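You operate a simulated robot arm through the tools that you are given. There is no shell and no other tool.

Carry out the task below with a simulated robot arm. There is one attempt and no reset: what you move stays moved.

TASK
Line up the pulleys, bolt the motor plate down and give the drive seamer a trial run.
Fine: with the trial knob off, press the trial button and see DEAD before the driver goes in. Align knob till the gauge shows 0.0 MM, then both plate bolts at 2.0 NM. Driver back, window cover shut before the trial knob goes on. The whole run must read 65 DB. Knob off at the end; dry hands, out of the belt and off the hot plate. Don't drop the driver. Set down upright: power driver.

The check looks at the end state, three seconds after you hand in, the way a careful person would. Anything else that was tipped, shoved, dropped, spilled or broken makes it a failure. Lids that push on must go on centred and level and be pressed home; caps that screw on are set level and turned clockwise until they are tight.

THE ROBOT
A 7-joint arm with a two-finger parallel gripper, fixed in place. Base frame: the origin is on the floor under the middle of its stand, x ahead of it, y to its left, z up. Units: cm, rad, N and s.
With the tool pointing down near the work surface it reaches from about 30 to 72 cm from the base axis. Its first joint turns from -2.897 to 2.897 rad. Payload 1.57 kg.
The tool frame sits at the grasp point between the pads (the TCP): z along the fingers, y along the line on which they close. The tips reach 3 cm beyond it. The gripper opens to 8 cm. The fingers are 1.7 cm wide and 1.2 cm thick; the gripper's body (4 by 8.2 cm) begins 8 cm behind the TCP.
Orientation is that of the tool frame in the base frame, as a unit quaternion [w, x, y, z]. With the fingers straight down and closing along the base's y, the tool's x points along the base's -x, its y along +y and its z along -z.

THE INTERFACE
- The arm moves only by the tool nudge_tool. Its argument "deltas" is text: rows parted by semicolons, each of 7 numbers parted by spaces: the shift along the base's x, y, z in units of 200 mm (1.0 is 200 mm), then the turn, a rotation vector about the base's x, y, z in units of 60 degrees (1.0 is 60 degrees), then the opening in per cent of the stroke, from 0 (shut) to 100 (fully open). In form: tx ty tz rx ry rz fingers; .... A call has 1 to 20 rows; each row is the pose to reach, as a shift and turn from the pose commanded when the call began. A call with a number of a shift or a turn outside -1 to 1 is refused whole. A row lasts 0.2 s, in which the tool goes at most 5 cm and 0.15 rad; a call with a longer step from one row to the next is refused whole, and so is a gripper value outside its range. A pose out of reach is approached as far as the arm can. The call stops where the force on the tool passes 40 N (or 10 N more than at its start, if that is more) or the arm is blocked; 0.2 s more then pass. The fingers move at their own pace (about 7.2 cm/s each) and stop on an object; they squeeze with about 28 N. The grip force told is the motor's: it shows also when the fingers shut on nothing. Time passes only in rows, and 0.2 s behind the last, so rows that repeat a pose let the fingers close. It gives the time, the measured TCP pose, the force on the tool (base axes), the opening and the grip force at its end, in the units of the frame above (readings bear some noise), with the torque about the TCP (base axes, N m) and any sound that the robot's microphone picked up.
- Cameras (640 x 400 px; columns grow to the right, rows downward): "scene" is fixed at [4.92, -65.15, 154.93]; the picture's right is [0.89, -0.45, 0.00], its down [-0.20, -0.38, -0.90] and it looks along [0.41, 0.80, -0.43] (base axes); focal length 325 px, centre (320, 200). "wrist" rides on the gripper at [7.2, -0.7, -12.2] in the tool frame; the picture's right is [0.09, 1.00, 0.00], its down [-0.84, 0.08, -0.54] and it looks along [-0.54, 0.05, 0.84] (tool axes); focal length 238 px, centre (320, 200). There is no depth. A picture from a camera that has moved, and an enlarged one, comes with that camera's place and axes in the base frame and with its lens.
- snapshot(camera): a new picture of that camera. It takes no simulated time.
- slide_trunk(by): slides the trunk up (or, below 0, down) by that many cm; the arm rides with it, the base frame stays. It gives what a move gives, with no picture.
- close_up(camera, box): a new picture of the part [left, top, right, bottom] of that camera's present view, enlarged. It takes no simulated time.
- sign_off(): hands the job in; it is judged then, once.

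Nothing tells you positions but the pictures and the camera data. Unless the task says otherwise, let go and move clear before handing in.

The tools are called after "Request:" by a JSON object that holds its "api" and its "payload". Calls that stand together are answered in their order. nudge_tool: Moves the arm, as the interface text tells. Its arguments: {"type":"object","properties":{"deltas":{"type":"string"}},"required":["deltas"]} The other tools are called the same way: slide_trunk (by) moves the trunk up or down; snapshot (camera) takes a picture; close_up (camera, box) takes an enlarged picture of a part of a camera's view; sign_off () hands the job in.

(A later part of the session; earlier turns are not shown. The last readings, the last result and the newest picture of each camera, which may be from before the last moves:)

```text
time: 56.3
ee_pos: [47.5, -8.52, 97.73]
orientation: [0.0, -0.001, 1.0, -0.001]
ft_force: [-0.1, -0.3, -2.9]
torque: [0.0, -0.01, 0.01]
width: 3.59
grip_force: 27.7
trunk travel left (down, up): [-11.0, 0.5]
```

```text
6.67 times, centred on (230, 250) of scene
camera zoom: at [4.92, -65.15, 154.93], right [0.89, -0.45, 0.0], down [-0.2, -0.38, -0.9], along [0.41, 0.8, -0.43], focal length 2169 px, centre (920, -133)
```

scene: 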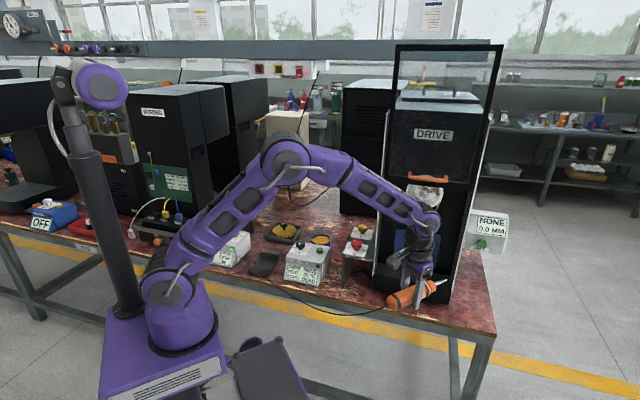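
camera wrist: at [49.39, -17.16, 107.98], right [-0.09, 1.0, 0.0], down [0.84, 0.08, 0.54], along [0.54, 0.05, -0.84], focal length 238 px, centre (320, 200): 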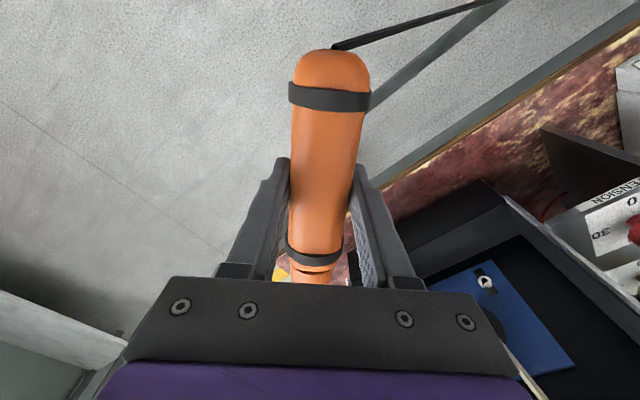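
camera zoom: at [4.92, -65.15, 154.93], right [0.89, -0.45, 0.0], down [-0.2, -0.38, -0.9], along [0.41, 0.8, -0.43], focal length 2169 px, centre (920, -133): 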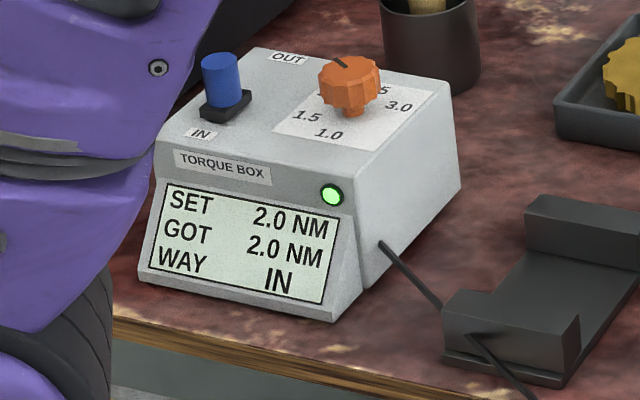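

Both bolts' red marks have turned to the same finishing angle, so both went home at 2.0 NM, and the gauge still reads 0.0 MM. Now I'll carry the driver back to its cradle the way it came.

Request:
{"api": "nudge_tool", "payload": {"deltas": "-0.03 0.1 0.05 0 0 0.125 0; -0.07 0.22 0.11 0 0 0.25 0; -0.11 0.34 0.11 0 0 0.375 0; -0.15 0.46 0.11 0 0 0.5 0; -0.19 0.58 0.11 0 0 0.625 0; -0.22 0.7 0.11 0 0 0.75 0; -0.26 0.83 0.11 0 0 0.75 0; -0.295 0.953 0.11 0 0 0.75 0; -0.295 0.953 0.11 0 0 0.75 0"}}

Request:
{"api": "nudge_tool", "payload": {"deltas": "-0.1 0.12 0 0 0 0 0; -0.2 0.25 0 0 0 0 0; -0.3 0.38 0 0 0 0 0; -0.4 0.5 0 0 0 0 0; -0.5 0.62 0 0 0 0 0; -0.6 0.74 0 0 0 0 0; -0.7 0.87 0 0 0 0 0; -0.8 0.99 0 0 0 0 0; -0.8 0.99 0 0 0 0 0"}}

Request:
{"api": "snapshot", "payload": {"camera": "wrist"}}

Request:
{"api": "snapshot", "payload": {"camera": "scene"}}

```text
time: 58.3
ee_pos: [41.47, 10.42, 99.77]
orientation: [0.002, -0.384, 0.923, -0.001]
ft_force: [0.2, -0.4, -3.5]
torque: [0.0, -0.03, -0.03]
width: 3.59
grip_force: 28.0
trunk travel left (down, up): [-11.0, 0.5]
```

```text
time: 60.3
ee_pos: [25.34, 30.31, 99.95]
orientation: [0.001, -0.384, 0.923, 0.0]
ft_force: [1.4, 0.1, -4.2]
torque: [-0.07, 0.02, -0.02]
width: 3.57
grip_force: 28.1
trunk travel left (down, up): [-11.0, 0.5]
```

```text
taken
camera wrist: at [20.83, 24.87, 112.08], right [-0.77, 0.64, 0.0], down [0.53, 0.65, 0.54], along [0.35, 0.42, -0.84], focal length 238 px, centre (320, 200)
```

wrist: 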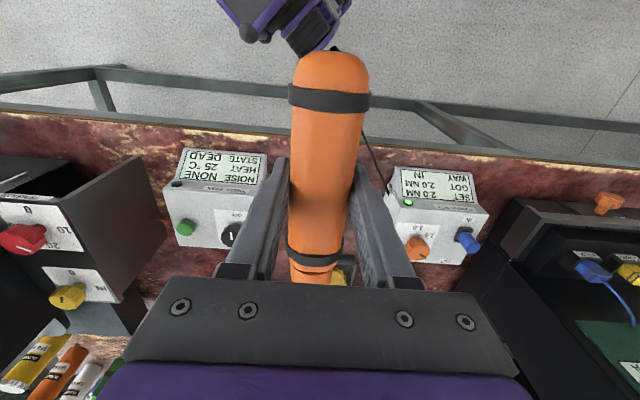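

```text
taken
```

scene: 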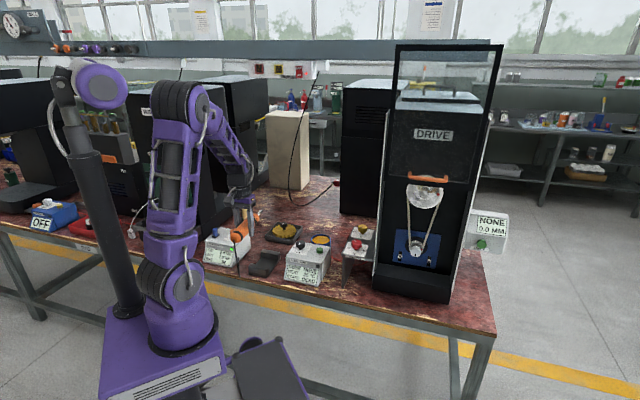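

The driver is steady and about 0.7 cm further back in the grip than when I picked it up. I'll allow for that, move over the cradle and lower partway.

Request:
{"api": "nudge_tool", "payload": {"deltas": "0.09 0.125 0 0 0 0 0; 0.19 0.26 0 0 0 0 0; 0.29 0.4 0 0 0 0 0; 0.38 0.53 0 0 0 0 0; 0.469 0.65 0 0 0 0 0; 0.469 0.65 -0.12 0 0 0 0; 0.469 0.65 -0.26 0 0 0 0; 0.469 0.65 -0.4 0 0 0 0; 0.469 0.65 -0.54 0 0 0 0; 0.469 0.65 -0.64 0 0 0 0; 0.469 0.65 -0.64 0 0 0 0"}}

Request:
{"api": "snapshot", "payload": {"camera": "wrist"}}

Request:
{"api": "close_up", "payload": {"camera": "scene", "box": [220, 190, 320, 290]}}

```text
time: 62.7
ee_pos: [34.94, 43.25, 86.94]
orientation: [0.001, -0.383, 0.924, 0.0]
ft_force: [-0.6, -0.4, -3.0]
torque: [-0.05, 0.0, 0.03]
width: 3.61
grip_force: 27.9
trunk travel left (down, up): [-11.0, 0.5]
```

```text
taken
camera wrist: at [30.35, 37.73, 99.19], right [-0.77, 0.64, 0.0], down [0.54, 0.65, 0.54], along [0.35, 0.42, -0.84], focal length 238 px, centre (320, 200)
```

wrist: 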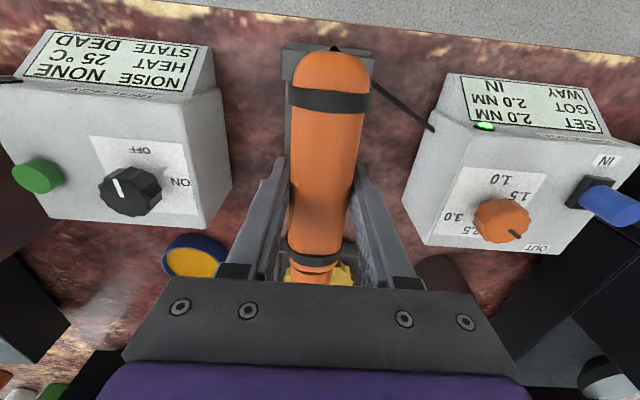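

```text
4.00 times, centred on (270, 240) of scene
camera zoom: at [4.92, -65.15, 154.93], right [0.89, -0.45, 0.0], down [-0.2, -0.38, -0.9], along [0.41, 0.8, -0.43], focal length 1301 px, centre (520, 40)
```

zoom: 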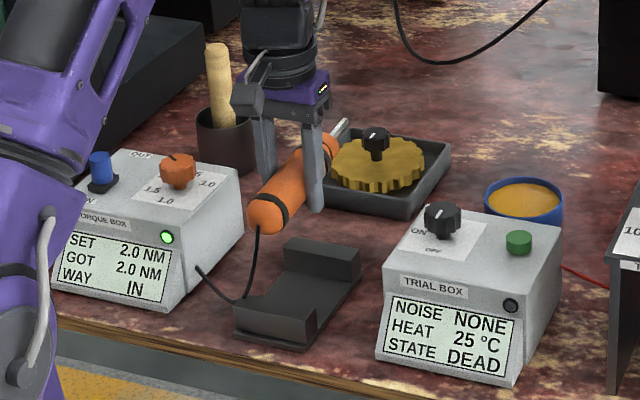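

Over the cradle within about 2 mm. I'll correct that sideways and lower gently, watching for contact.

Request:
{"api": "nudge_tool", "payload": {"deltas": "-0.007 0.007 -0.1 0 0 0 0; -0.007 0.007 -0.2 0 0 0 0; -0.007 0.007 -0.3 0 0 0 0; -0.007 0.007 -0.38 0 0 0 0; -0.007 0.007 -0.43 0 0 0 0; -0.007 0.007 -0.455 0 0 0 0; -0.007 0.007 -0.465 0 0 0 0; -0.007 0.007 -0.465 0 0 0 0"}}

Request:
{"api": "snapshot", "payload": {"camera": "wrist"}}

Request:
{"api": "close_up", "payload": {"camera": "scene", "box": [220, 190, 320, 290]}}

```text
time: 64.5
ee_pos: [34.79, 43.52, 77.84]
orientation: [0.002, -0.384, 0.924, 0.0]
ft_force: [3.3, 0.6, 9.9]
torque: [-0.52, 0.61, 0.07]
width: 3.59
grip_force: 27.9
trunk travel left (down, up): [-11.0, 0.5]
```

```text
taken
camera wrist: at [30.31, 37.94, 90.11], right [-0.77, 0.64, 0.0], down [0.53, 0.65, 0.55], along [0.35, 0.42, -0.84], focal length 238 px, centre (320, 200)
```

wrist: 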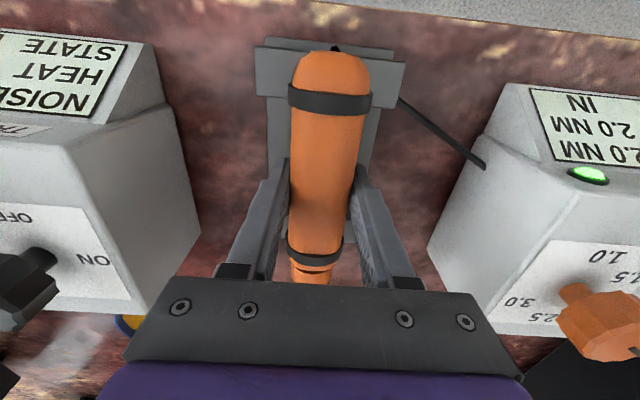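

```text
4.00 times, centred on (270, 240) of scene
camera zoom: at [4.92, -65.15, 154.93], right [0.89, -0.45, 0.0], down [-0.2, -0.38, -0.9], along [0.41, 0.8, -0.43], focal length 1301 px, centre (520, 40)
```

zoom: 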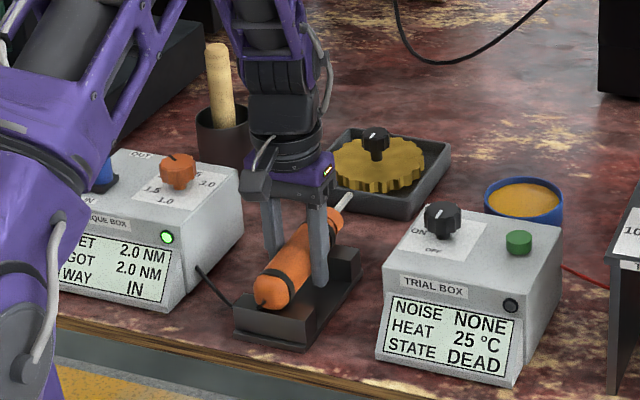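

The rear end touched first: about 13 N up, acting 6 cm behind the grip, so the driver sits roughly 2.5° nose-up in the fingers. I'll lift a touch, tip the nose down to level it, and settle it again.

Request:
{"api": "nudge_tool", "payload": {"deltas": "0 0 0.015 0 0 0 0; 0 0 0.02 -0.015 0.015 0 0; 0 0 0.02 -0.0295 0.0295 0 0; 0 0 0.01 -0.0295 0.0295 0 0; 0 0 0 -0.0295 0.0295 0 0; 0 0 -0.006 -0.0295 0.0295 0 0; 0 0 -0.006 -0.0295 0.0295 0 0"}}

Request:
{"api": "close_up", "payload": {"camera": "scene", "box": [240, 215, 310, 285]}}

```text
time: 66.1
ee_pos: [34.84, 43.48, 77.91]
orientation: [-0.018, -0.384, 0.923, -0.008]
ft_force: [-1.5, -0.8, 10.6]
torque: [0.61, -0.57, 0.01]
width: 3.61
grip_force: 28.1
trunk travel left (down, up): [-11.0, 0.5]
```

```text
5.71 times, centred on (275, 250) of scene
camera zoom: at [4.92, -65.15, 154.93], right [0.89, -0.45, 0.0], down [-0.2, -0.38, -0.9], along [0.41, 0.8, -0.43], focal length 1859 px, centre (577, -86)
```

zoom: 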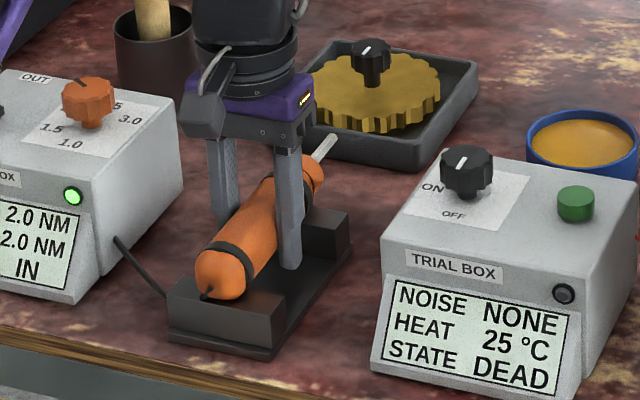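

Now the front takes the load, so I overshot. Halfway between should be level, so I'll tip back 1.25° and settle again.

Request:
{"api": "nudge_tool", "payload": {"deltas": "0 0 0.015 0 0 0 0; 0 0 0.02 0.0147 -0.0147 0 0; 0 0 0.015 0.0147 -0.0147 0 0; 0 0 0.006 0.0147 -0.0147 0 0; 0 0 0.0 0.0147 -0.0147 0 0; 0 0 0.0 0.0147 -0.0147 0 0"}}

Request:
{"api": "close_up", "payload": {"camera": "scene", "box": [240, 215, 310, 285]}}

Request:
{"api": "snapshot", "payload": {"camera": "wrist"}}

```text
time: 67.5
ee_pos: [34.73, 43.35, 77.64]
orientation: [-0.009, -0.383, 0.924, -0.004]
ft_force: [-0.4, -3.6, 13.1]
torque: [-0.51, 0.49, 0.07]
width: 3.58
grip_force: 27.8
trunk travel left (down, up): [-11.0, 0.5]
```

```text
5.71 times, centred on (275, 250) of scene
camera zoom: at [4.92, -65.15, 154.93], right [0.89, -0.45, 0.0], down [-0.2, -0.38, -0.9], along [0.41, 0.8, -0.43], focal length 1859 px, centre (577, -86)
```

zoom: 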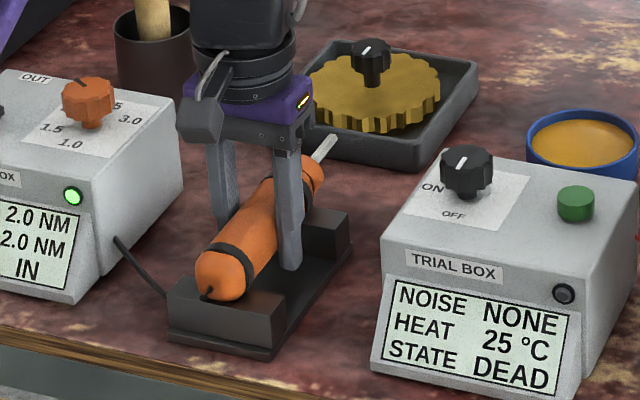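

```text
taken
camera wrist: at [30.39, 38.04, 90.13], right [-0.77, 0.64, 0.0], down [0.54, 0.66, 0.53], along [0.33, 0.41, -0.85], focal length 238 px, centre (320, 200)
```

wrist: 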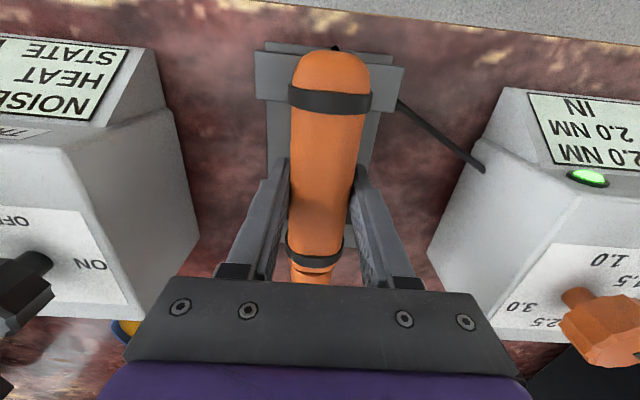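

The driver is bedded on both blocks with the load shared. I'll ease the downward pressure a little and open the fingers.

Request:
{"api": "nudge_tool", "payload": {"deltas": "0 0 0.006 0 0 0 0; 0 0 0.008 0 0 0 0; 0 0 0.008 0 0 0 60; 0 0 0.008 0 0 0 85; 0 0 0.008 0 0 0 85; 0 0 0.008 0 0 0 85; 0 0 0.008 0 0 0 85"}}

Request:
{"api": "close_up", "payload": {"camera": "scene", "box": [240, 215, 310, 285]}}

Request:
{"api": "snapshot", "payload": {"camera": "wrist"}}

```text
time: 69.1
ee_pos: [34.88, 43.43, 77.85]
orientation: [-0.01, -0.383, 0.923, -0.005]
ft_force: [-0.4, 0.2, 0.0]
torque: [-0.06, 0.01, -0.03]
width: 6.84
grip_force: 0.0
trunk travel left (down, up): [-11.0, 0.5]
```

```text
5.71 times, centred on (275, 250) of scene
camera zoom: at [4.92, -65.15, 154.93], right [0.89, -0.45, 0.0], down [-0.2, -0.38, -0.9], along [0.41, 0.8, -0.43], focal length 1859 px, centre (577, -86)
```

zoom: 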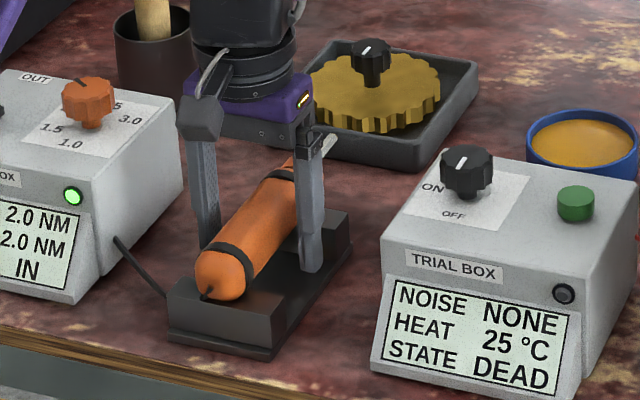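

```text
taken
camera wrist: at [30.42, 38.13, 90.23], right [-0.77, 0.64, 0.0], down [0.54, 0.66, 0.52], along [0.33, 0.4, -0.85], focal length 238 px, centre (320, 200)
```

wrist: 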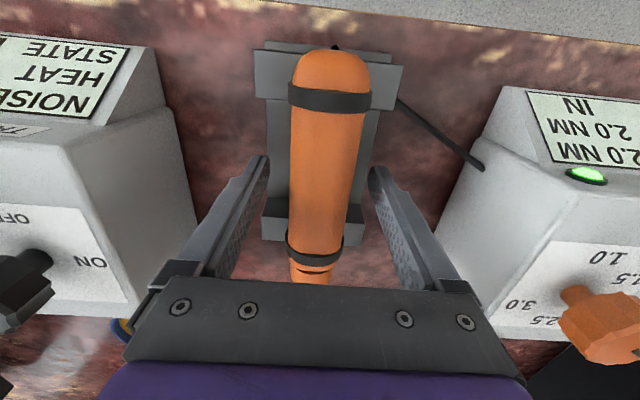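

The driver sits level in its cradle and is released. I'll lift straight up clear of it, then move across to look at the window cover's handle.

Request:
{"api": "nudge_tool", "payload": {"deltas": "0 0 0.08 0 0 0 85; 0 0 0.2 0 0 0 85; 0 0 0.4 0 0 0 85; 0 0 0.6 0.0147 -0.0147 0 85; 0 0 0.8 0.0147 -0.0147 0 85; 0 0 1.0 0.0147 -0.0147 0 60; 0 0 1.0 0.0147 -0.0147 0 30"}}

Request:
{"api": "close_up", "payload": {"camera": "scene", "box": [220, 200, 320, 290]}}

Request:
{"api": "snapshot", "payload": {"camera": "wrist"}}

```text
time: 70.7
ee_pos: [34.74, 43.35, 97.82]
orientation: [0.0, -0.383, 0.924, 0.0]
ft_force: [-0.3, -0.2, -0.4]
torque: [0.01, 0.02, -0.01]
width: 2.38
grip_force: 0.0
trunk travel left (down, up): [-11.0, 0.5]
```

```text
4.44 times, centred on (270, 245) of scene
camera zoom: at [4.92, -65.15, 154.93], right [0.89, -0.45, 0.0], down [-0.2, -0.38, -0.9], along [0.41, 0.8, -0.43], focal length 1446 px, centre (542, 0)
```

zoom: 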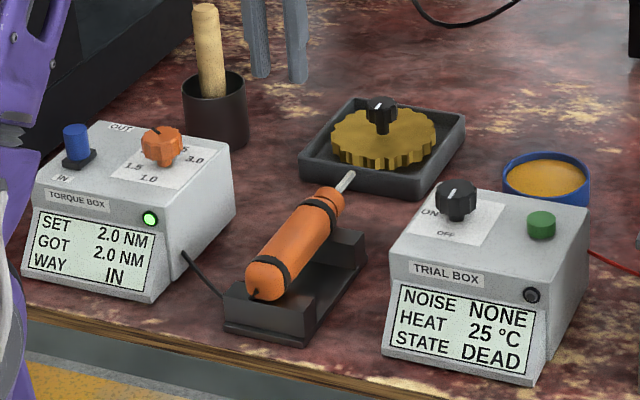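

```text
taken
camera wrist: at [30.22, 37.78, 110.05], right [-0.77, 0.64, 0.0], down [0.54, 0.65, 0.54], along [0.35, 0.42, -0.84], focal length 238 px, centre (320, 200)
```

wrist: 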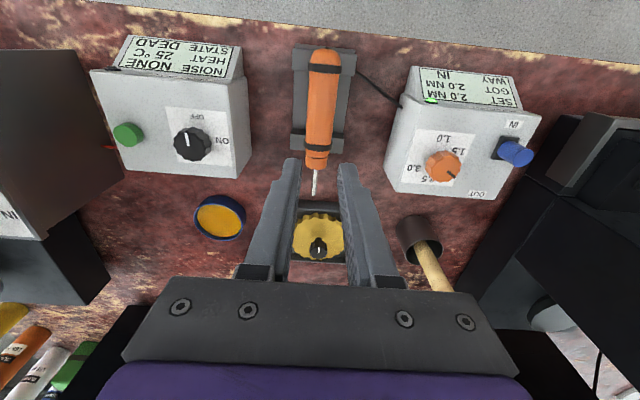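

The driver sits in its cradle just as it started. Now I'll go over to face the cabinet front, tilting the hand forward to see the orange cover handle.

Request:
{"api": "nudge_tool", "payload": {"deltas": "0.07 -0.15 0.08 0 0 0 0; 0.14 -0.32 0.16 0 0 0 0; 0.22 -0.49 0.24 0 0 0 0; 0.3 -0.66 0.32 0 0 0 0; 0.38 -0.83 0.4 0 0 0 0; 0.45 -0.975 0.4 0 0 0 0; 0.45 -0.975 0.4 0 0 0 0"}}

Request:
{"api": "nudge_tool", "payload": {"deltas": "0.07 -0.15 0.08 0 0 0 0; 0.14 -0.32 0.16 0 0 0 0; 0.22 -0.49 0.24 0 0 0 0; 0.3 -0.66 0.32 0 0 0 0; 0.38 -0.83 0.36 0 0 0 0; 0.45 -0.975 0.36 0 0 0 0; 0.45 -0.975 0.36 0 0 0 0"}}

Request:
{"api": "nudge_tool", "payload": {"deltas": "0.05 -0.12 0 0.08 -0.08 0 0; 0.1 -0.25 0 0.17 -0.17 0 0; 0.15 -0.38 0 0.26 -0.26 0 0; 0.2 -0.51 0 0.35 -0.35 0 0; 0.25 -0.64 0 0.44 -0.44 0 0; 0.3 -0.77 0 0.52 -0.52 0 0; 0.365 -0.89 0 0.589 -0.589 0 0; 0.365 -0.89 0 0.589 -0.589 0 0"}}

Request:
{"api": "snapshot", "payload": {"camera": "wrist"}}

Request:
{"api": "snapshot", "payload": {"camera": "scene"}}

```text
time: 72.3
ee_pos: [43.78, 23.83, 105.99]
orientation: [0.001, -0.384, 0.923, 0.0]
ft_force: [0.8, -0.7, 0.9]
torque: [0.01, 0.0, -0.01]
width: 0.02
grip_force: 21.3
trunk travel left (down, up): [-11.0, 0.5]
```

```text
time: 73.9
ee_pos: [52.79, 4.4, 112.82]
orientation: [0.001, -0.384, 0.923, 0.001]
ft_force: [-0.3, -0.1, 0.4]
torque: [0.03, -0.01, -0.03]
width: 0.01
grip_force: 21.3
trunk travel left (down, up): [-11.0, 0.5]
```

```text
time: 75.7
ee_pos: [60.03, -13.4, 112.98]
orientation: [0.392, -0.348, 0.836, 0.162]
ft_force: [0.9, 0.1, -0.1]
torque: [0.02, 0.02, 0.02]
width: 0.0
grip_force: 21.4
trunk travel left (down, up): [-11.0, 0.5]
```

```text
taken
camera wrist: at [50.78, -23.71, 115.29], right [-0.75, 0.66, -0.07], down [0.03, 0.14, 0.99], along [0.67, 0.74, -0.12], focal length 238 px, centre (320, 200)
```

wrist: 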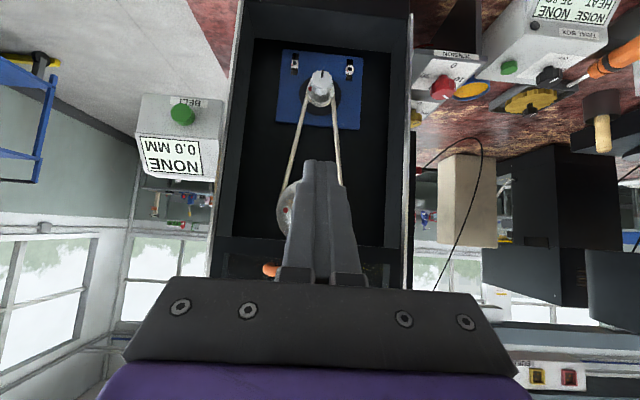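

```text
taken
```

scene: 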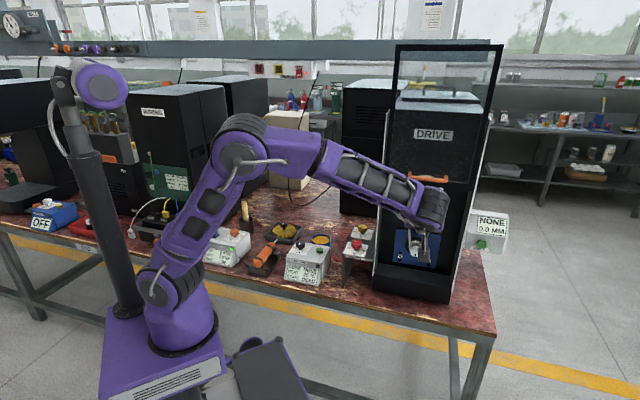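

I can see the window opening, but the hand partly hides the handle. I'll rise 9 cm to see it clearly.

Request:
{"api": "nudge_tool", "payload": {"deltas": "0 0 0.15 0 0 0 0; -0.05 -0.05 0.3 0 0 0 0; -0.1 -0.1 0.45 0 0 0 0; -0.1 -0.1 0.45 0 0 0 0"}}

Request:
{"api": "snapshot", "payload": {"camera": "wrist"}}

Request:
{"api": "close_up", "payload": {"camera": "scene", "box": [380, 30, 520, 200]}}

Request:
{"api": "close_up", "payload": {"camera": "scene", "box": [395, 160, 465, 210]}}

```text
time: 76.7
ee_pos: [58.08, -15.47, 122.21]
orientation: [0.39, -0.348, 0.837, 0.161]
ft_force: [-0.4, 1.0, -0.1]
torque: [0.02, 0.02, 0.01]
width: 0.0
grip_force: 21.5
trunk travel left (down, up): [-11.0, 0.5]
```

```text
taken
camera wrist: at [48.75, -25.66, 124.58], right [-0.75, 0.66, -0.07], down [0.03, 0.14, 0.99], along [0.67, 0.74, -0.13], focal length 238 px, centre (320, 200)
```

wrist: 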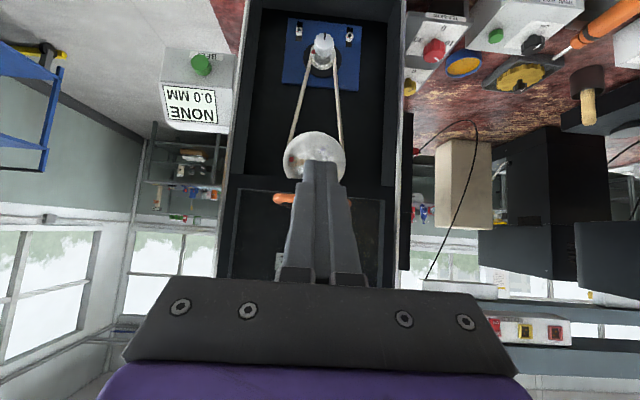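

```text
2.35 times, centred on (450, 115) of scene
camera zoom: at [4.92, -65.15, 154.93], right [0.89, -0.45, 0.0], down [-0.2, -0.38, -0.9], along [0.41, 0.8, -0.43], focal length 766 px, centre (14, 400)
```

zoom: 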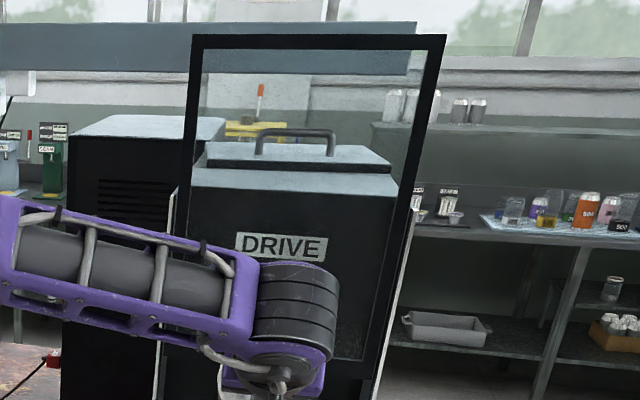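

```text
8.00 times, centred on (430, 185) of scene
camera zoom: at [4.92, -65.15, 154.93], right [0.89, -0.45, 0.0], down [-0.2, -0.38, -0.9], along [0.41, 0.8, -0.43], focal length 2603 px, centre (-560, 320)
```

zoom: 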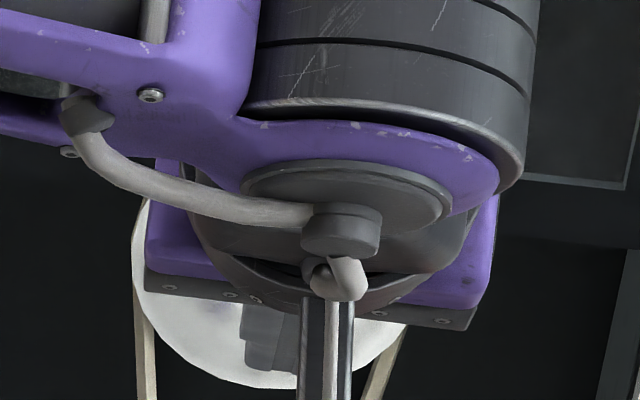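

The cover is a framed glass panel whose handle is on its bottom rail, but the fingers hide the middle. I'll shift sideways to see the whole bar.

Request:
{"api": "nudge_tool", "payload": {"deltas": "-0.1 0.1 0 0 0 0 0; -0.2 0.2 0 0 0 0 0; -0.32 0.32 0 0 0 0 0; -0.32 0.32 0 0 0 0 0"}}

Request:
{"api": "snapshot", "payload": {"camera": "wrist"}}

Request:
{"api": "close_up", "payload": {"camera": "wrist", "box": [160, 140, 320, 250]}}

Request:
{"api": "close_up", "payload": {"camera": "scene", "box": [395, 140, 475, 210]}}

```text
time: 77.7
ee_pos: [51.81, -9.08, 122.05]
orientation: [0.391, -0.348, 0.836, 0.162]
ft_force: [0.3, 0.1, 1.2]
torque: [0.01, -0.01, -0.01]
width: 0.0
grip_force: 20.8
trunk travel left (down, up): [-11.0, 0.5]
```

```text
taken
camera wrist: at [42.43, -19.36, 124.46], right [-0.75, 0.66, -0.07], down [0.03, 0.14, 0.99], along [0.67, 0.74, -0.13], focal length 238 px, centre (320, 200)
```

wrist: 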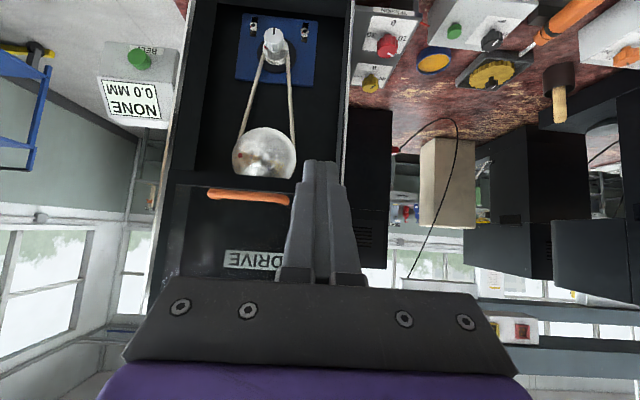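

```text
3.64 times, centred on (240, 195) of wrist
camera zoom: at [42.43, -19.36, 124.46], right [-0.75, 0.66, -0.07], down [0.03, 0.14, 0.99], along [0.67, 0.74, -0.13], focal length 867 px, centre (611, 218)
```

zoom: 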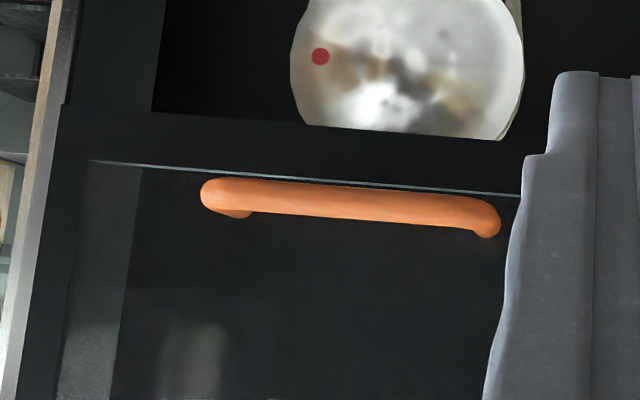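

```text
5.71 times, centred on (435, 175) of scene
camera zoom: at [4.92, -65.15, 154.93], right [0.89, -0.45, 0.0], down [-0.2, -0.38, -0.9], along [0.41, 0.8, -0.43], focal length 1859 px, centre (-337, 343)
```

zoom: 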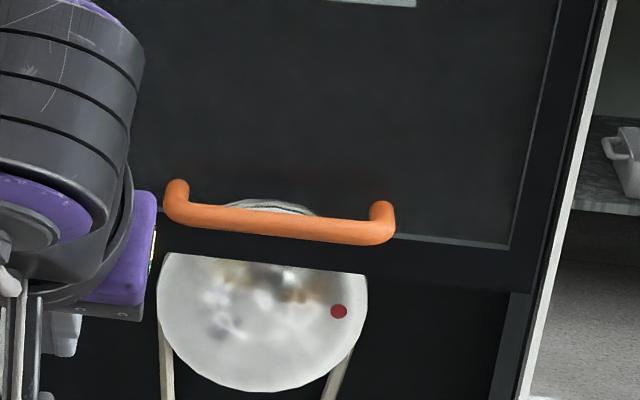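

The handle is a bar along the bench direction, about 10 cm wide, centred near s=52, d=50.6, z=120, with the glass about 3 cm behind it. I'll tilt the closed fingers to 70° and bring them above the bar, to press it down with their underside.

Request:
{"api": "nudge_tool", "payload": {"deltas": "0.14 0.03 0.06 0.06 -0.06 0 0; 0.28 0.07 0.12 0.12 -0.12 0 0; 0.42 0.11 0.18 0.18 -0.18 0 0; 0.56 0.14 0.24 0.2357 -0.2357 0 0; 0.7 0.17 0.25 0.2357 -0.2357 0 0; 0.84 0.2 0.25 0.2357 -0.2357 0 0; 0.84 0.2 0.25 0.2357 -0.2357 0 0"}}

Request:
{"api": "snapshot", "payload": {"camera": "wrist"}}

Request:
{"api": "close_up", "payload": {"camera": "scene", "box": [375, 120, 475, 210]}}

```text
time: 79.3
ee_pos: [68.52, -4.81, 127.01]
orientation: [0.53, -0.314, 0.757, 0.219]
ft_force: [-0.2, 0.2, 1.0]
torque: [0.0, 0.02, 0.03]
width: 0.0
grip_force: 20.5
trunk travel left (down, up): [-11.0, 0.5]
```

```text
taken
camera wrist: at [59.21, -15.16, 124.42], right [-0.73, 0.68, -0.09], down [-0.21, -0.1, 0.97], along [0.65, 0.72, 0.22], focal length 238 px, centre (320, 200)
```

wrist: 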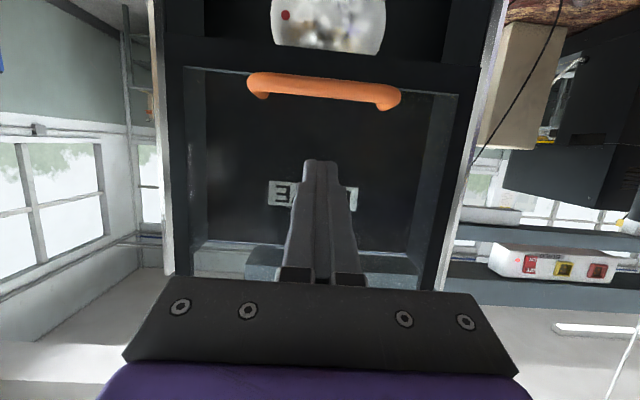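

```text
4.44 times, centred on (425, 165) of scene
camera zoom: at [4.92, -65.15, 154.93], right [0.89, -0.45, 0.0], down [-0.2, -0.38, -0.9], along [0.41, 0.8, -0.43], focal length 1446 px, centre (-147, 356)
```

zoom: 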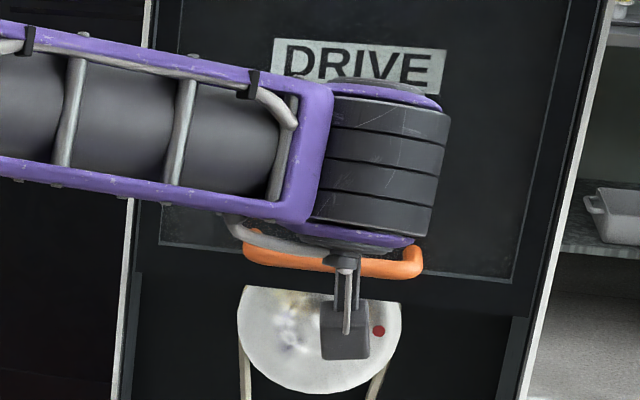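

The bar is centred under the fingers, which are at s=51.9, with the bar at d≈50.6, z≈120.1. I'll move forward over it, keeping off the glass, and lower until it touches.

Request:
{"api": "nudge_tool", "payload": {"deltas": "0.05 0.05 0 0 0 0 0; 0.1 0.1 0 0 0 0 0; 0.143 0.143 0 0 0 0 0; 0.143 0.143 -0.08 0 0 0 0; 0.143 0.143 -0.16 0 0 0 0; 0.143 0.143 -0.2 0 0 0 0; 0.143 0.143 -0.2 0 0 0 0"}}

Request:
{"api": "snapshot", "payload": {"camera": "wrist"}}

Request:
{"api": "close_up", "payload": {"camera": "scene", "box": [375, 120, 475, 210]}}

```text
time: 80.9
ee_pos: [71.3, -2.07, 123.06]
orientation: [0.53, -0.314, 0.757, 0.219]
ft_force: [0.2, 0.1, -0.5]
torque: [0.0, 0.01, 0.0]
width: 0.0
grip_force: 21.8
trunk travel left (down, up): [-11.0, 0.5]
```

```text
taken
camera wrist: at [62.07, -12.38, 120.47], right [-0.73, 0.68, -0.09], down [-0.21, -0.1, 0.97], along [0.65, 0.72, 0.22], focal length 238 px, centre (320, 200)
```

wrist: 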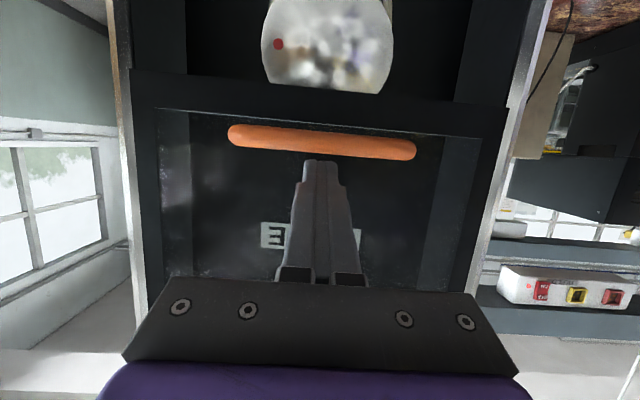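

```text
4.44 times, centred on (425, 165) of scene
camera zoom: at [4.92, -65.15, 154.93], right [0.89, -0.45, 0.0], down [-0.2, -0.38, -0.9], along [0.41, 0.8, -0.43], focal length 1446 px, centre (-147, 356)
```

zoom: 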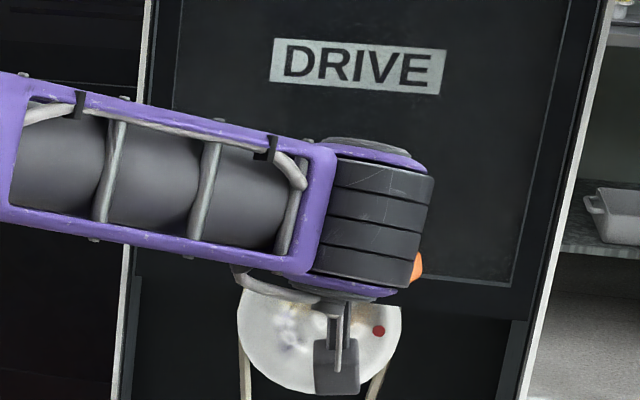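

The fingertips are just above and beyond the bar. I'll press down in small steps and watch the force.

Request:
{"api": "nudge_tool", "payload": {"deltas": "0 0 -0.02 0 0 0 0; 0 0 -0.04 0 0 0 0; 0 0 -0.06 0 0 0 0; 0 0 -0.08 0 0 0 0; 0 0 -0.1 0 0 0 0; 0 0 -0.12 0 0 0 0"}}

Request:
{"api": "snapshot", "payload": {"camera": "wrist"}}

Request:
{"api": "snapshot", "payload": {"camera": "scene"}}

```text
time: 82.3
ee_pos: [71.37, -2.04, 120.69]
orientation: [0.53, -0.314, 0.756, 0.219]
ft_force: [1.3, -1.4, 3.0]
torque: [0.03, 0.0, 0.03]
width: 0.0
grip_force: 21.0
trunk travel left (down, up): [-11.0, 0.5]
```

```text
taken
camera wrist: at [61.99, -12.28, 118.0], right [-0.73, 0.68, -0.09], down [-0.21, -0.1, 0.97], along [0.65, 0.72, 0.22], focal length 238 px, centre (320, 200)
```

wrist: 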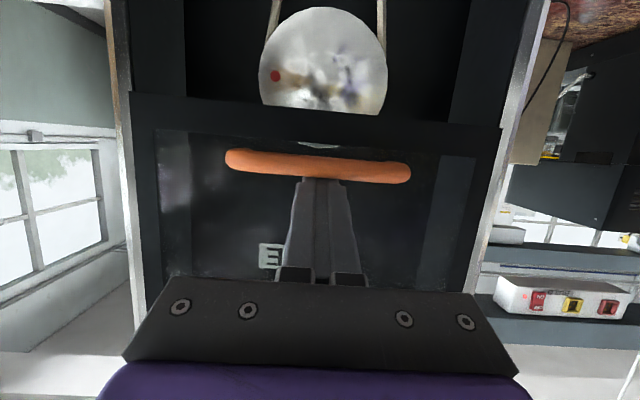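

```text
taken
```

scene: 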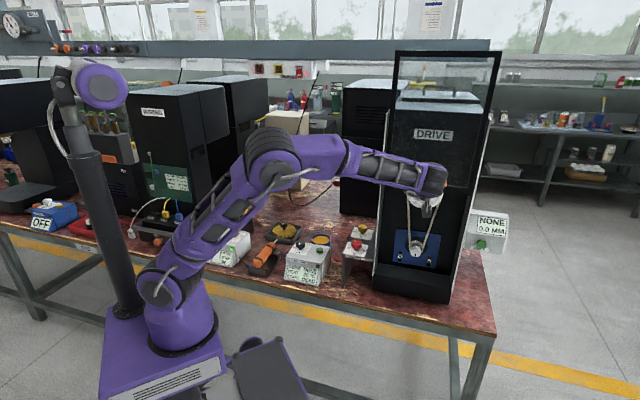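

The bar is in contact and the cover is sliding down with only about 3 N. I'll continue pressing it down steadily.

Request:
{"api": "nudge_tool", "payload": {"deltas": "0 0 -0.06 0 0 0 0; 0 0 -0.12 0 0 0 0; 0 0 -0.18 0 0 0 0; 0 0 -0.24 0 0 0 0; 0 0 -0.3 0 0 0 0; 0 0 -0.36 0 0 0 0; 0 0 -0.42 0 0 0 0; 0 0 -0.48 0 0 0 0; 0 0 -0.48 0 0 0 0"}}

Request:
{"api": "snapshot", "payload": {"camera": "wrist"}}

Request:
{"api": "snapshot", "payload": {"camera": "scene"}}

```text
time: 84.3
ee_pos: [71.43, -2.05, 110.89]
orientation: [0.531, -0.313, 0.757, 0.218]
ft_force: [-0.3, 0.5, -0.4]
torque: [-0.03, -0.03, -0.01]
width: 0.0
grip_force: 21.1
trunk travel left (down, up): [-11.0, 0.5]
```

```text
taken
camera wrist: at [62.02, -12.32, 108.39], right [-0.73, 0.68, -0.09], down [-0.21, -0.1, 0.97], along [0.65, 0.72, 0.22], focal length 238 px, centre (320, 200)
```

wrist: 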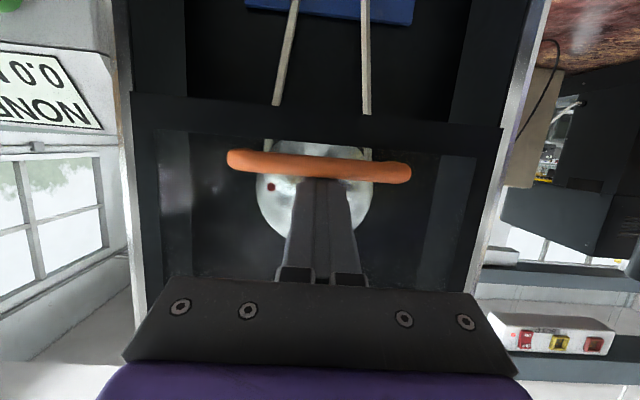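

```text
taken
```

scene: 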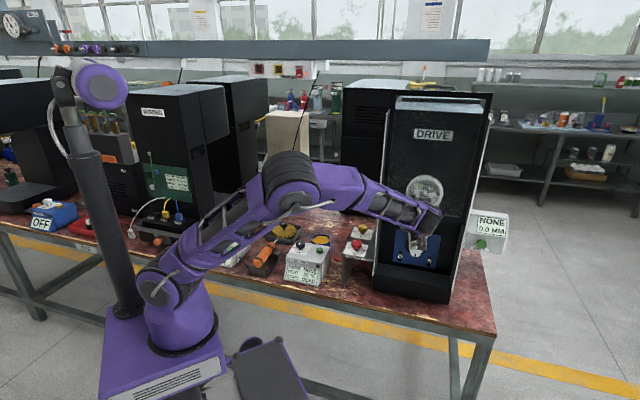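

The cover is following well. I'll keep pressing down.

Request:
{"api": "nudge_tool", "payload": {"deltas": "0 0 -0.06 0 0 0 0; 0 0 -0.12 0 0 0 0; 0 0 -0.18 0 0 0 0; 0 0 -0.24 0 0 0 0; 0 0 -0.3 0 0 0 0; 0 0 -0.36 0 0 0 0; 0 0 -0.42 0 0 0 0; 0 0 -0.48 0 0 0 0; 0 0 -0.54 0 0 0 0; 0 0 -0.6 0 0 0 0; 0 0 -0.6 0 0 0 0"}}

Request:
{"api": "snapshot", "payload": {"camera": "wrist"}}

Request:
{"api": "close_up", "payload": {"camera": "scene", "box": [350, 70, 530, 310]}}

```text
time: 86.7
ee_pos: [71.27, -2.11, 98.8]
orientation: [0.53, -0.314, 0.757, 0.219]
ft_force: [0.5, -0.2, 0.2]
torque: [-0.03, -0.02, -0.05]
width: 0.02
grip_force: 21.2
trunk travel left (down, up): [-11.0, 0.5]
```

```text
taken
camera wrist: at [62.03, -12.32, 96.33], right [-0.73, 0.68, -0.09], down [-0.21, -0.1, 0.97], along [0.65, 0.72, 0.22], focal length 238 px, centre (320, 200)
```

wrist: 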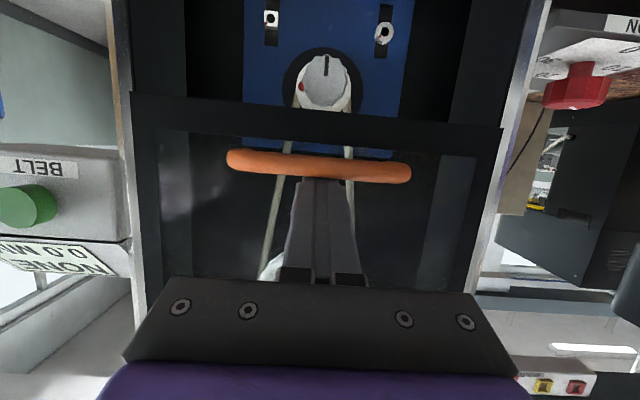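

```text
1.67 times, centred on (440, 190) of scene
camera zoom: at [4.92, -65.15, 154.93], right [0.89, -0.45, 0.0], down [-0.2, -0.38, -0.9], along [0.41, 0.8, -0.43], focal length 542 px, centre (120, 217)
```

zoom: 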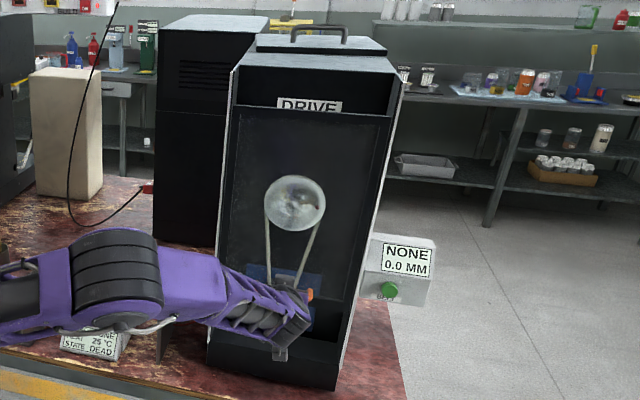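

The cover is about two thirds down. I'll continue more gently toward the stop.

Request:
{"api": "nudge_tool", "payload": {"deltas": "0 0 -0.05 0 0 0 0; 0 0 -0.1 0 0 0 0; 0 0 -0.15 0 0 0 0; 0 0 -0.2 0 0 0 0; 0 0 -0.25 0 0 0 0; 0 0 -0.3 0 0 0 0; 0 0 -0.35 0 0 0 0; 0 0 -0.4 0 0 0 0; 0 0 -0.43 0 0 0 0; 0 0 -0.46 0 0 0 0; 0 0 -0.46 0 0 0 0"}}

Request:
{"api": "snapshot", "payload": {"camera": "wrist"}}

Request:
{"api": "close_up", "payload": {"camera": "scene", "box": [350, 70, 530, 310]}}

```text
time: 89.1
ee_pos: [71.25, -2.01, 89.82]
orientation: [0.531, -0.314, 0.756, 0.219]
ft_force: [0.8, 0.2, 1.1]
torque: [0.0, -0.01, 0.06]
width: 0.0
grip_force: 21.0
trunk travel left (down, up): [-11.0, 0.5]
```

```text
taken
camera wrist: at [61.99, -12.28, 87.23], right [-0.73, 0.68, -0.09], down [-0.21, -0.1, 0.97], along [0.65, 0.72, 0.22], focal length 238 px, centre (320, 200)
```

wrist: 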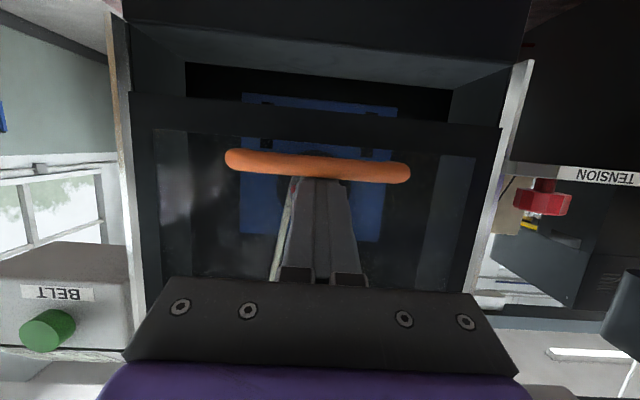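

```text
1.67 times, centred on (440, 190) of scene
camera zoom: at [4.92, -65.15, 154.93], right [0.89, -0.45, 0.0], down [-0.2, -0.38, -0.9], along [0.41, 0.8, -0.43], focal length 542 px, centre (120, 217)
```

zoom: 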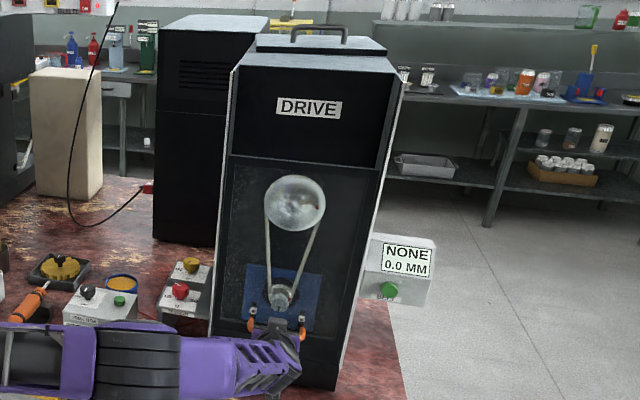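

There is a few centimetres of gap left above the sill. I'll keep pressing in half-centimetre steps until it seats.

Request:
{"api": "nudge_tool", "payload": {"deltas": "0 0 -0.025 0 0 0 0; 0 0 -0.05 0 0 0 0; 0 0 -0.075 0 0 0 0; 0 0 -0.1 0 0 0 0; 0 0 -0.125 0 0 0 0; 0 0 -0.15 0 0 0 0; 0 0 -0.175 0 0 0 0; 0 0 -0.2 0 0 0 0; 0 0 -0.225 0 0 0 0; 0 0 -0.25 0 0 0 0"}}

Request:
{"api": "snapshot", "payload": {"camera": "wrist"}}

Request:
{"api": "close_up", "payload": {"camera": "scene", "box": [350, 70, 530, 310]}}

```text
time: 91.3
ee_pos: [71.45, -2.15, 85.91]
orientation: [0.537, -0.314, 0.751, 0.22]
ft_force: [-21.3, -7.4, 15.7]
torque: [0.14, 0.09, 0.44]
width: 0.0
grip_force: 21.0
trunk travel left (down, up): [-11.0, 0.5]
stopped in row 10: the force on the tool passed its limit at 42 N (the readings are from after the stop); the commanded pose is now the measured one
```

```text
taken
camera wrist: at [62.16, -12.39, 83.15], right [-0.73, 0.68, -0.09], down [-0.23, -0.11, 0.97], along [0.65, 0.72, 0.23], focal length 238 px, centre (320, 200)
```

wrist: 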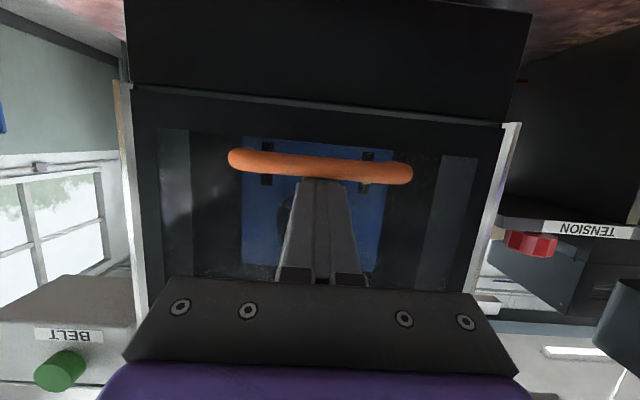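

```text
1.67 times, centred on (440, 190) of scene
camera zoom: at [4.92, -65.15, 154.93], right [0.89, -0.45, 0.0], down [-0.2, -0.38, -0.9], along [0.41, 0.8, -0.43], focal length 542 px, centre (120, 217)
```

zoom: 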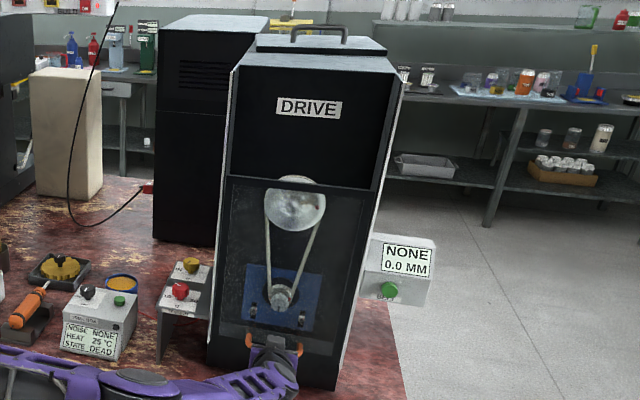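

The cover reached its stop: force rose past 40 N and the rail meets the sill. I'll lift the fingers straight up off the bar, back away, and check the cover stays shut.

Request:
{"api": "nudge_tool", "payload": {"deltas": "0 0 0.03 0 0 0 0; 0 0 0.08 0 0 0 0; 0 0 0.15 0 0 0 0; -0.06 -0.06 0.2 0 0 0 0; -0.15 -0.15 0.25 0 0 0 0; -0.27 -0.27 0.3 0 0 0 0; -0.4 -0.4 0.35 0 0 0 0; -0.4 -0.4 0.35 0 0 0 0"}}

Request:
{"api": "snapshot", "payload": {"camera": "wrist"}}

Request:
{"api": "close_up", "payload": {"camera": "scene", "box": [350, 70, 530, 310]}}

```text
time: 93.2
ee_pos: [63.51, -10.15, 92.56]
orientation: [0.535, -0.314, 0.753, 0.219]
ft_force: [-0.8, 0.0, 0.0]
torque: [-0.01, -0.02, -0.01]
width: 0.01
grip_force: 21.4
trunk travel left (down, up): [-11.0, 0.5]
```

```text
taken
camera wrist: at [54.24, -20.28, 89.85], right [-0.73, 0.68, -0.09], down [-0.22, -0.11, 0.97], along [0.65, 0.72, 0.23], focal length 238 px, centre (320, 200)
```

wrist: 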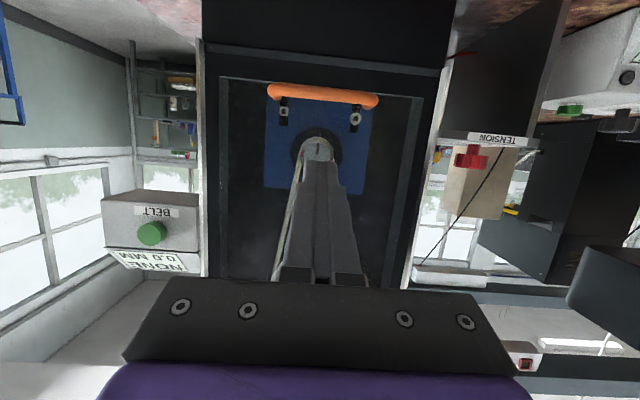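

```text
1.67 times, centred on (440, 190) of scene
camera zoom: at [4.92, -65.15, 154.93], right [0.89, -0.45, 0.0], down [-0.2, -0.38, -0.9], along [0.41, 0.8, -0.43], focal length 542 px, centre (120, 217)
```

zoom: 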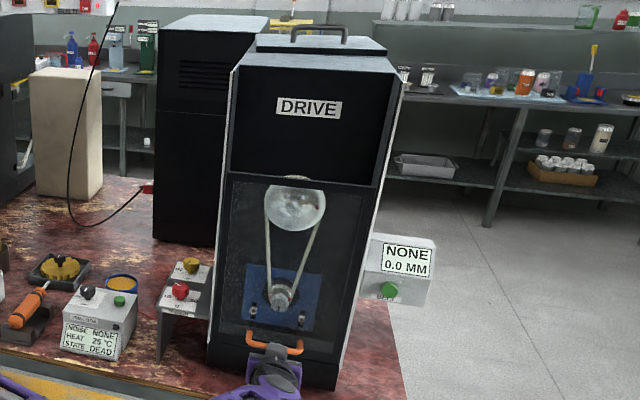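

The cover stayed down. I'll zoom in to confirm it is fully shut at the sill and at the top.

Request:
{"api": "close_up", "payload": {"camera": "scene", "box": [395, 120, 485, 190]}}

Request:
{"api": "close_up", "payload": {"camera": "scene", "box": [390, 230, 480, 310]}}

Request:
{"api": "close_up", "payload": {"camera": "wrist", "box": [190, 20, 460, 140]}}

```text
5.71 times, centred on (440, 155) of scene
camera zoom: at [4.92, -65.15, 154.93], right [0.89, -0.45, 0.0], down [-0.2, -0.38, -0.9], along [0.41, 0.8, -0.43], focal length 1859 px, centre (-366, 457)
```

zoom: 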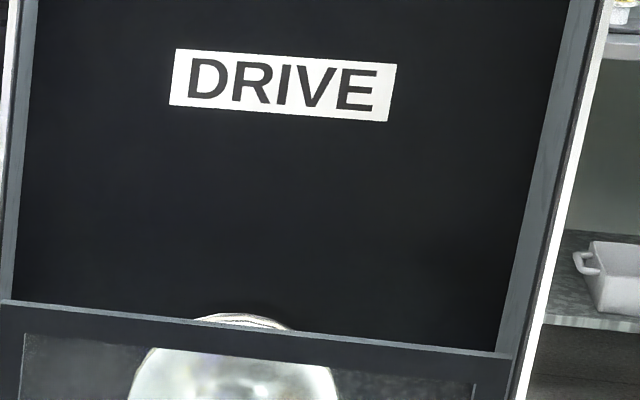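

```text
5.00 times, centred on (435, 270) of scene
camera zoom: at [4.92, -65.15, 154.93], right [0.89, -0.45, 0.0], down [-0.2, -0.38, -0.9], along [0.41, 0.8, -0.43], focal length 1627 px, centre (-255, -150)
```

zoom: 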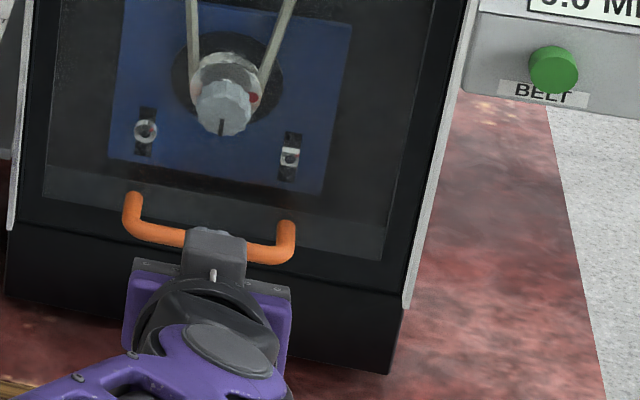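

```text
2.37 times, centred on (325, 80) of wrist
camera zoom: at [54.24, -20.28, 89.85], right [-0.73, 0.68, -0.09], down [-0.22, -0.11, 0.97], along [0.65, 0.72, 0.23], focal length 565 px, centre (308, 484)
```

zoom: 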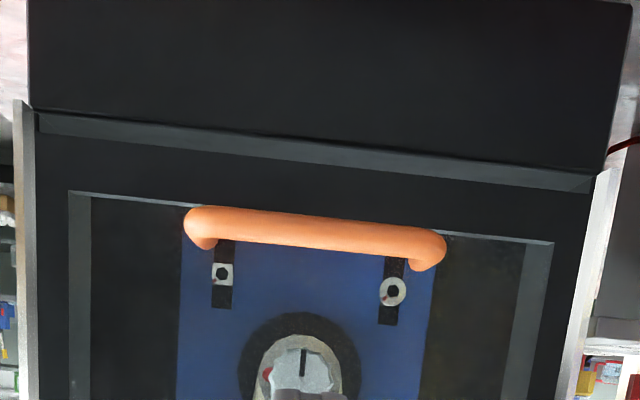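

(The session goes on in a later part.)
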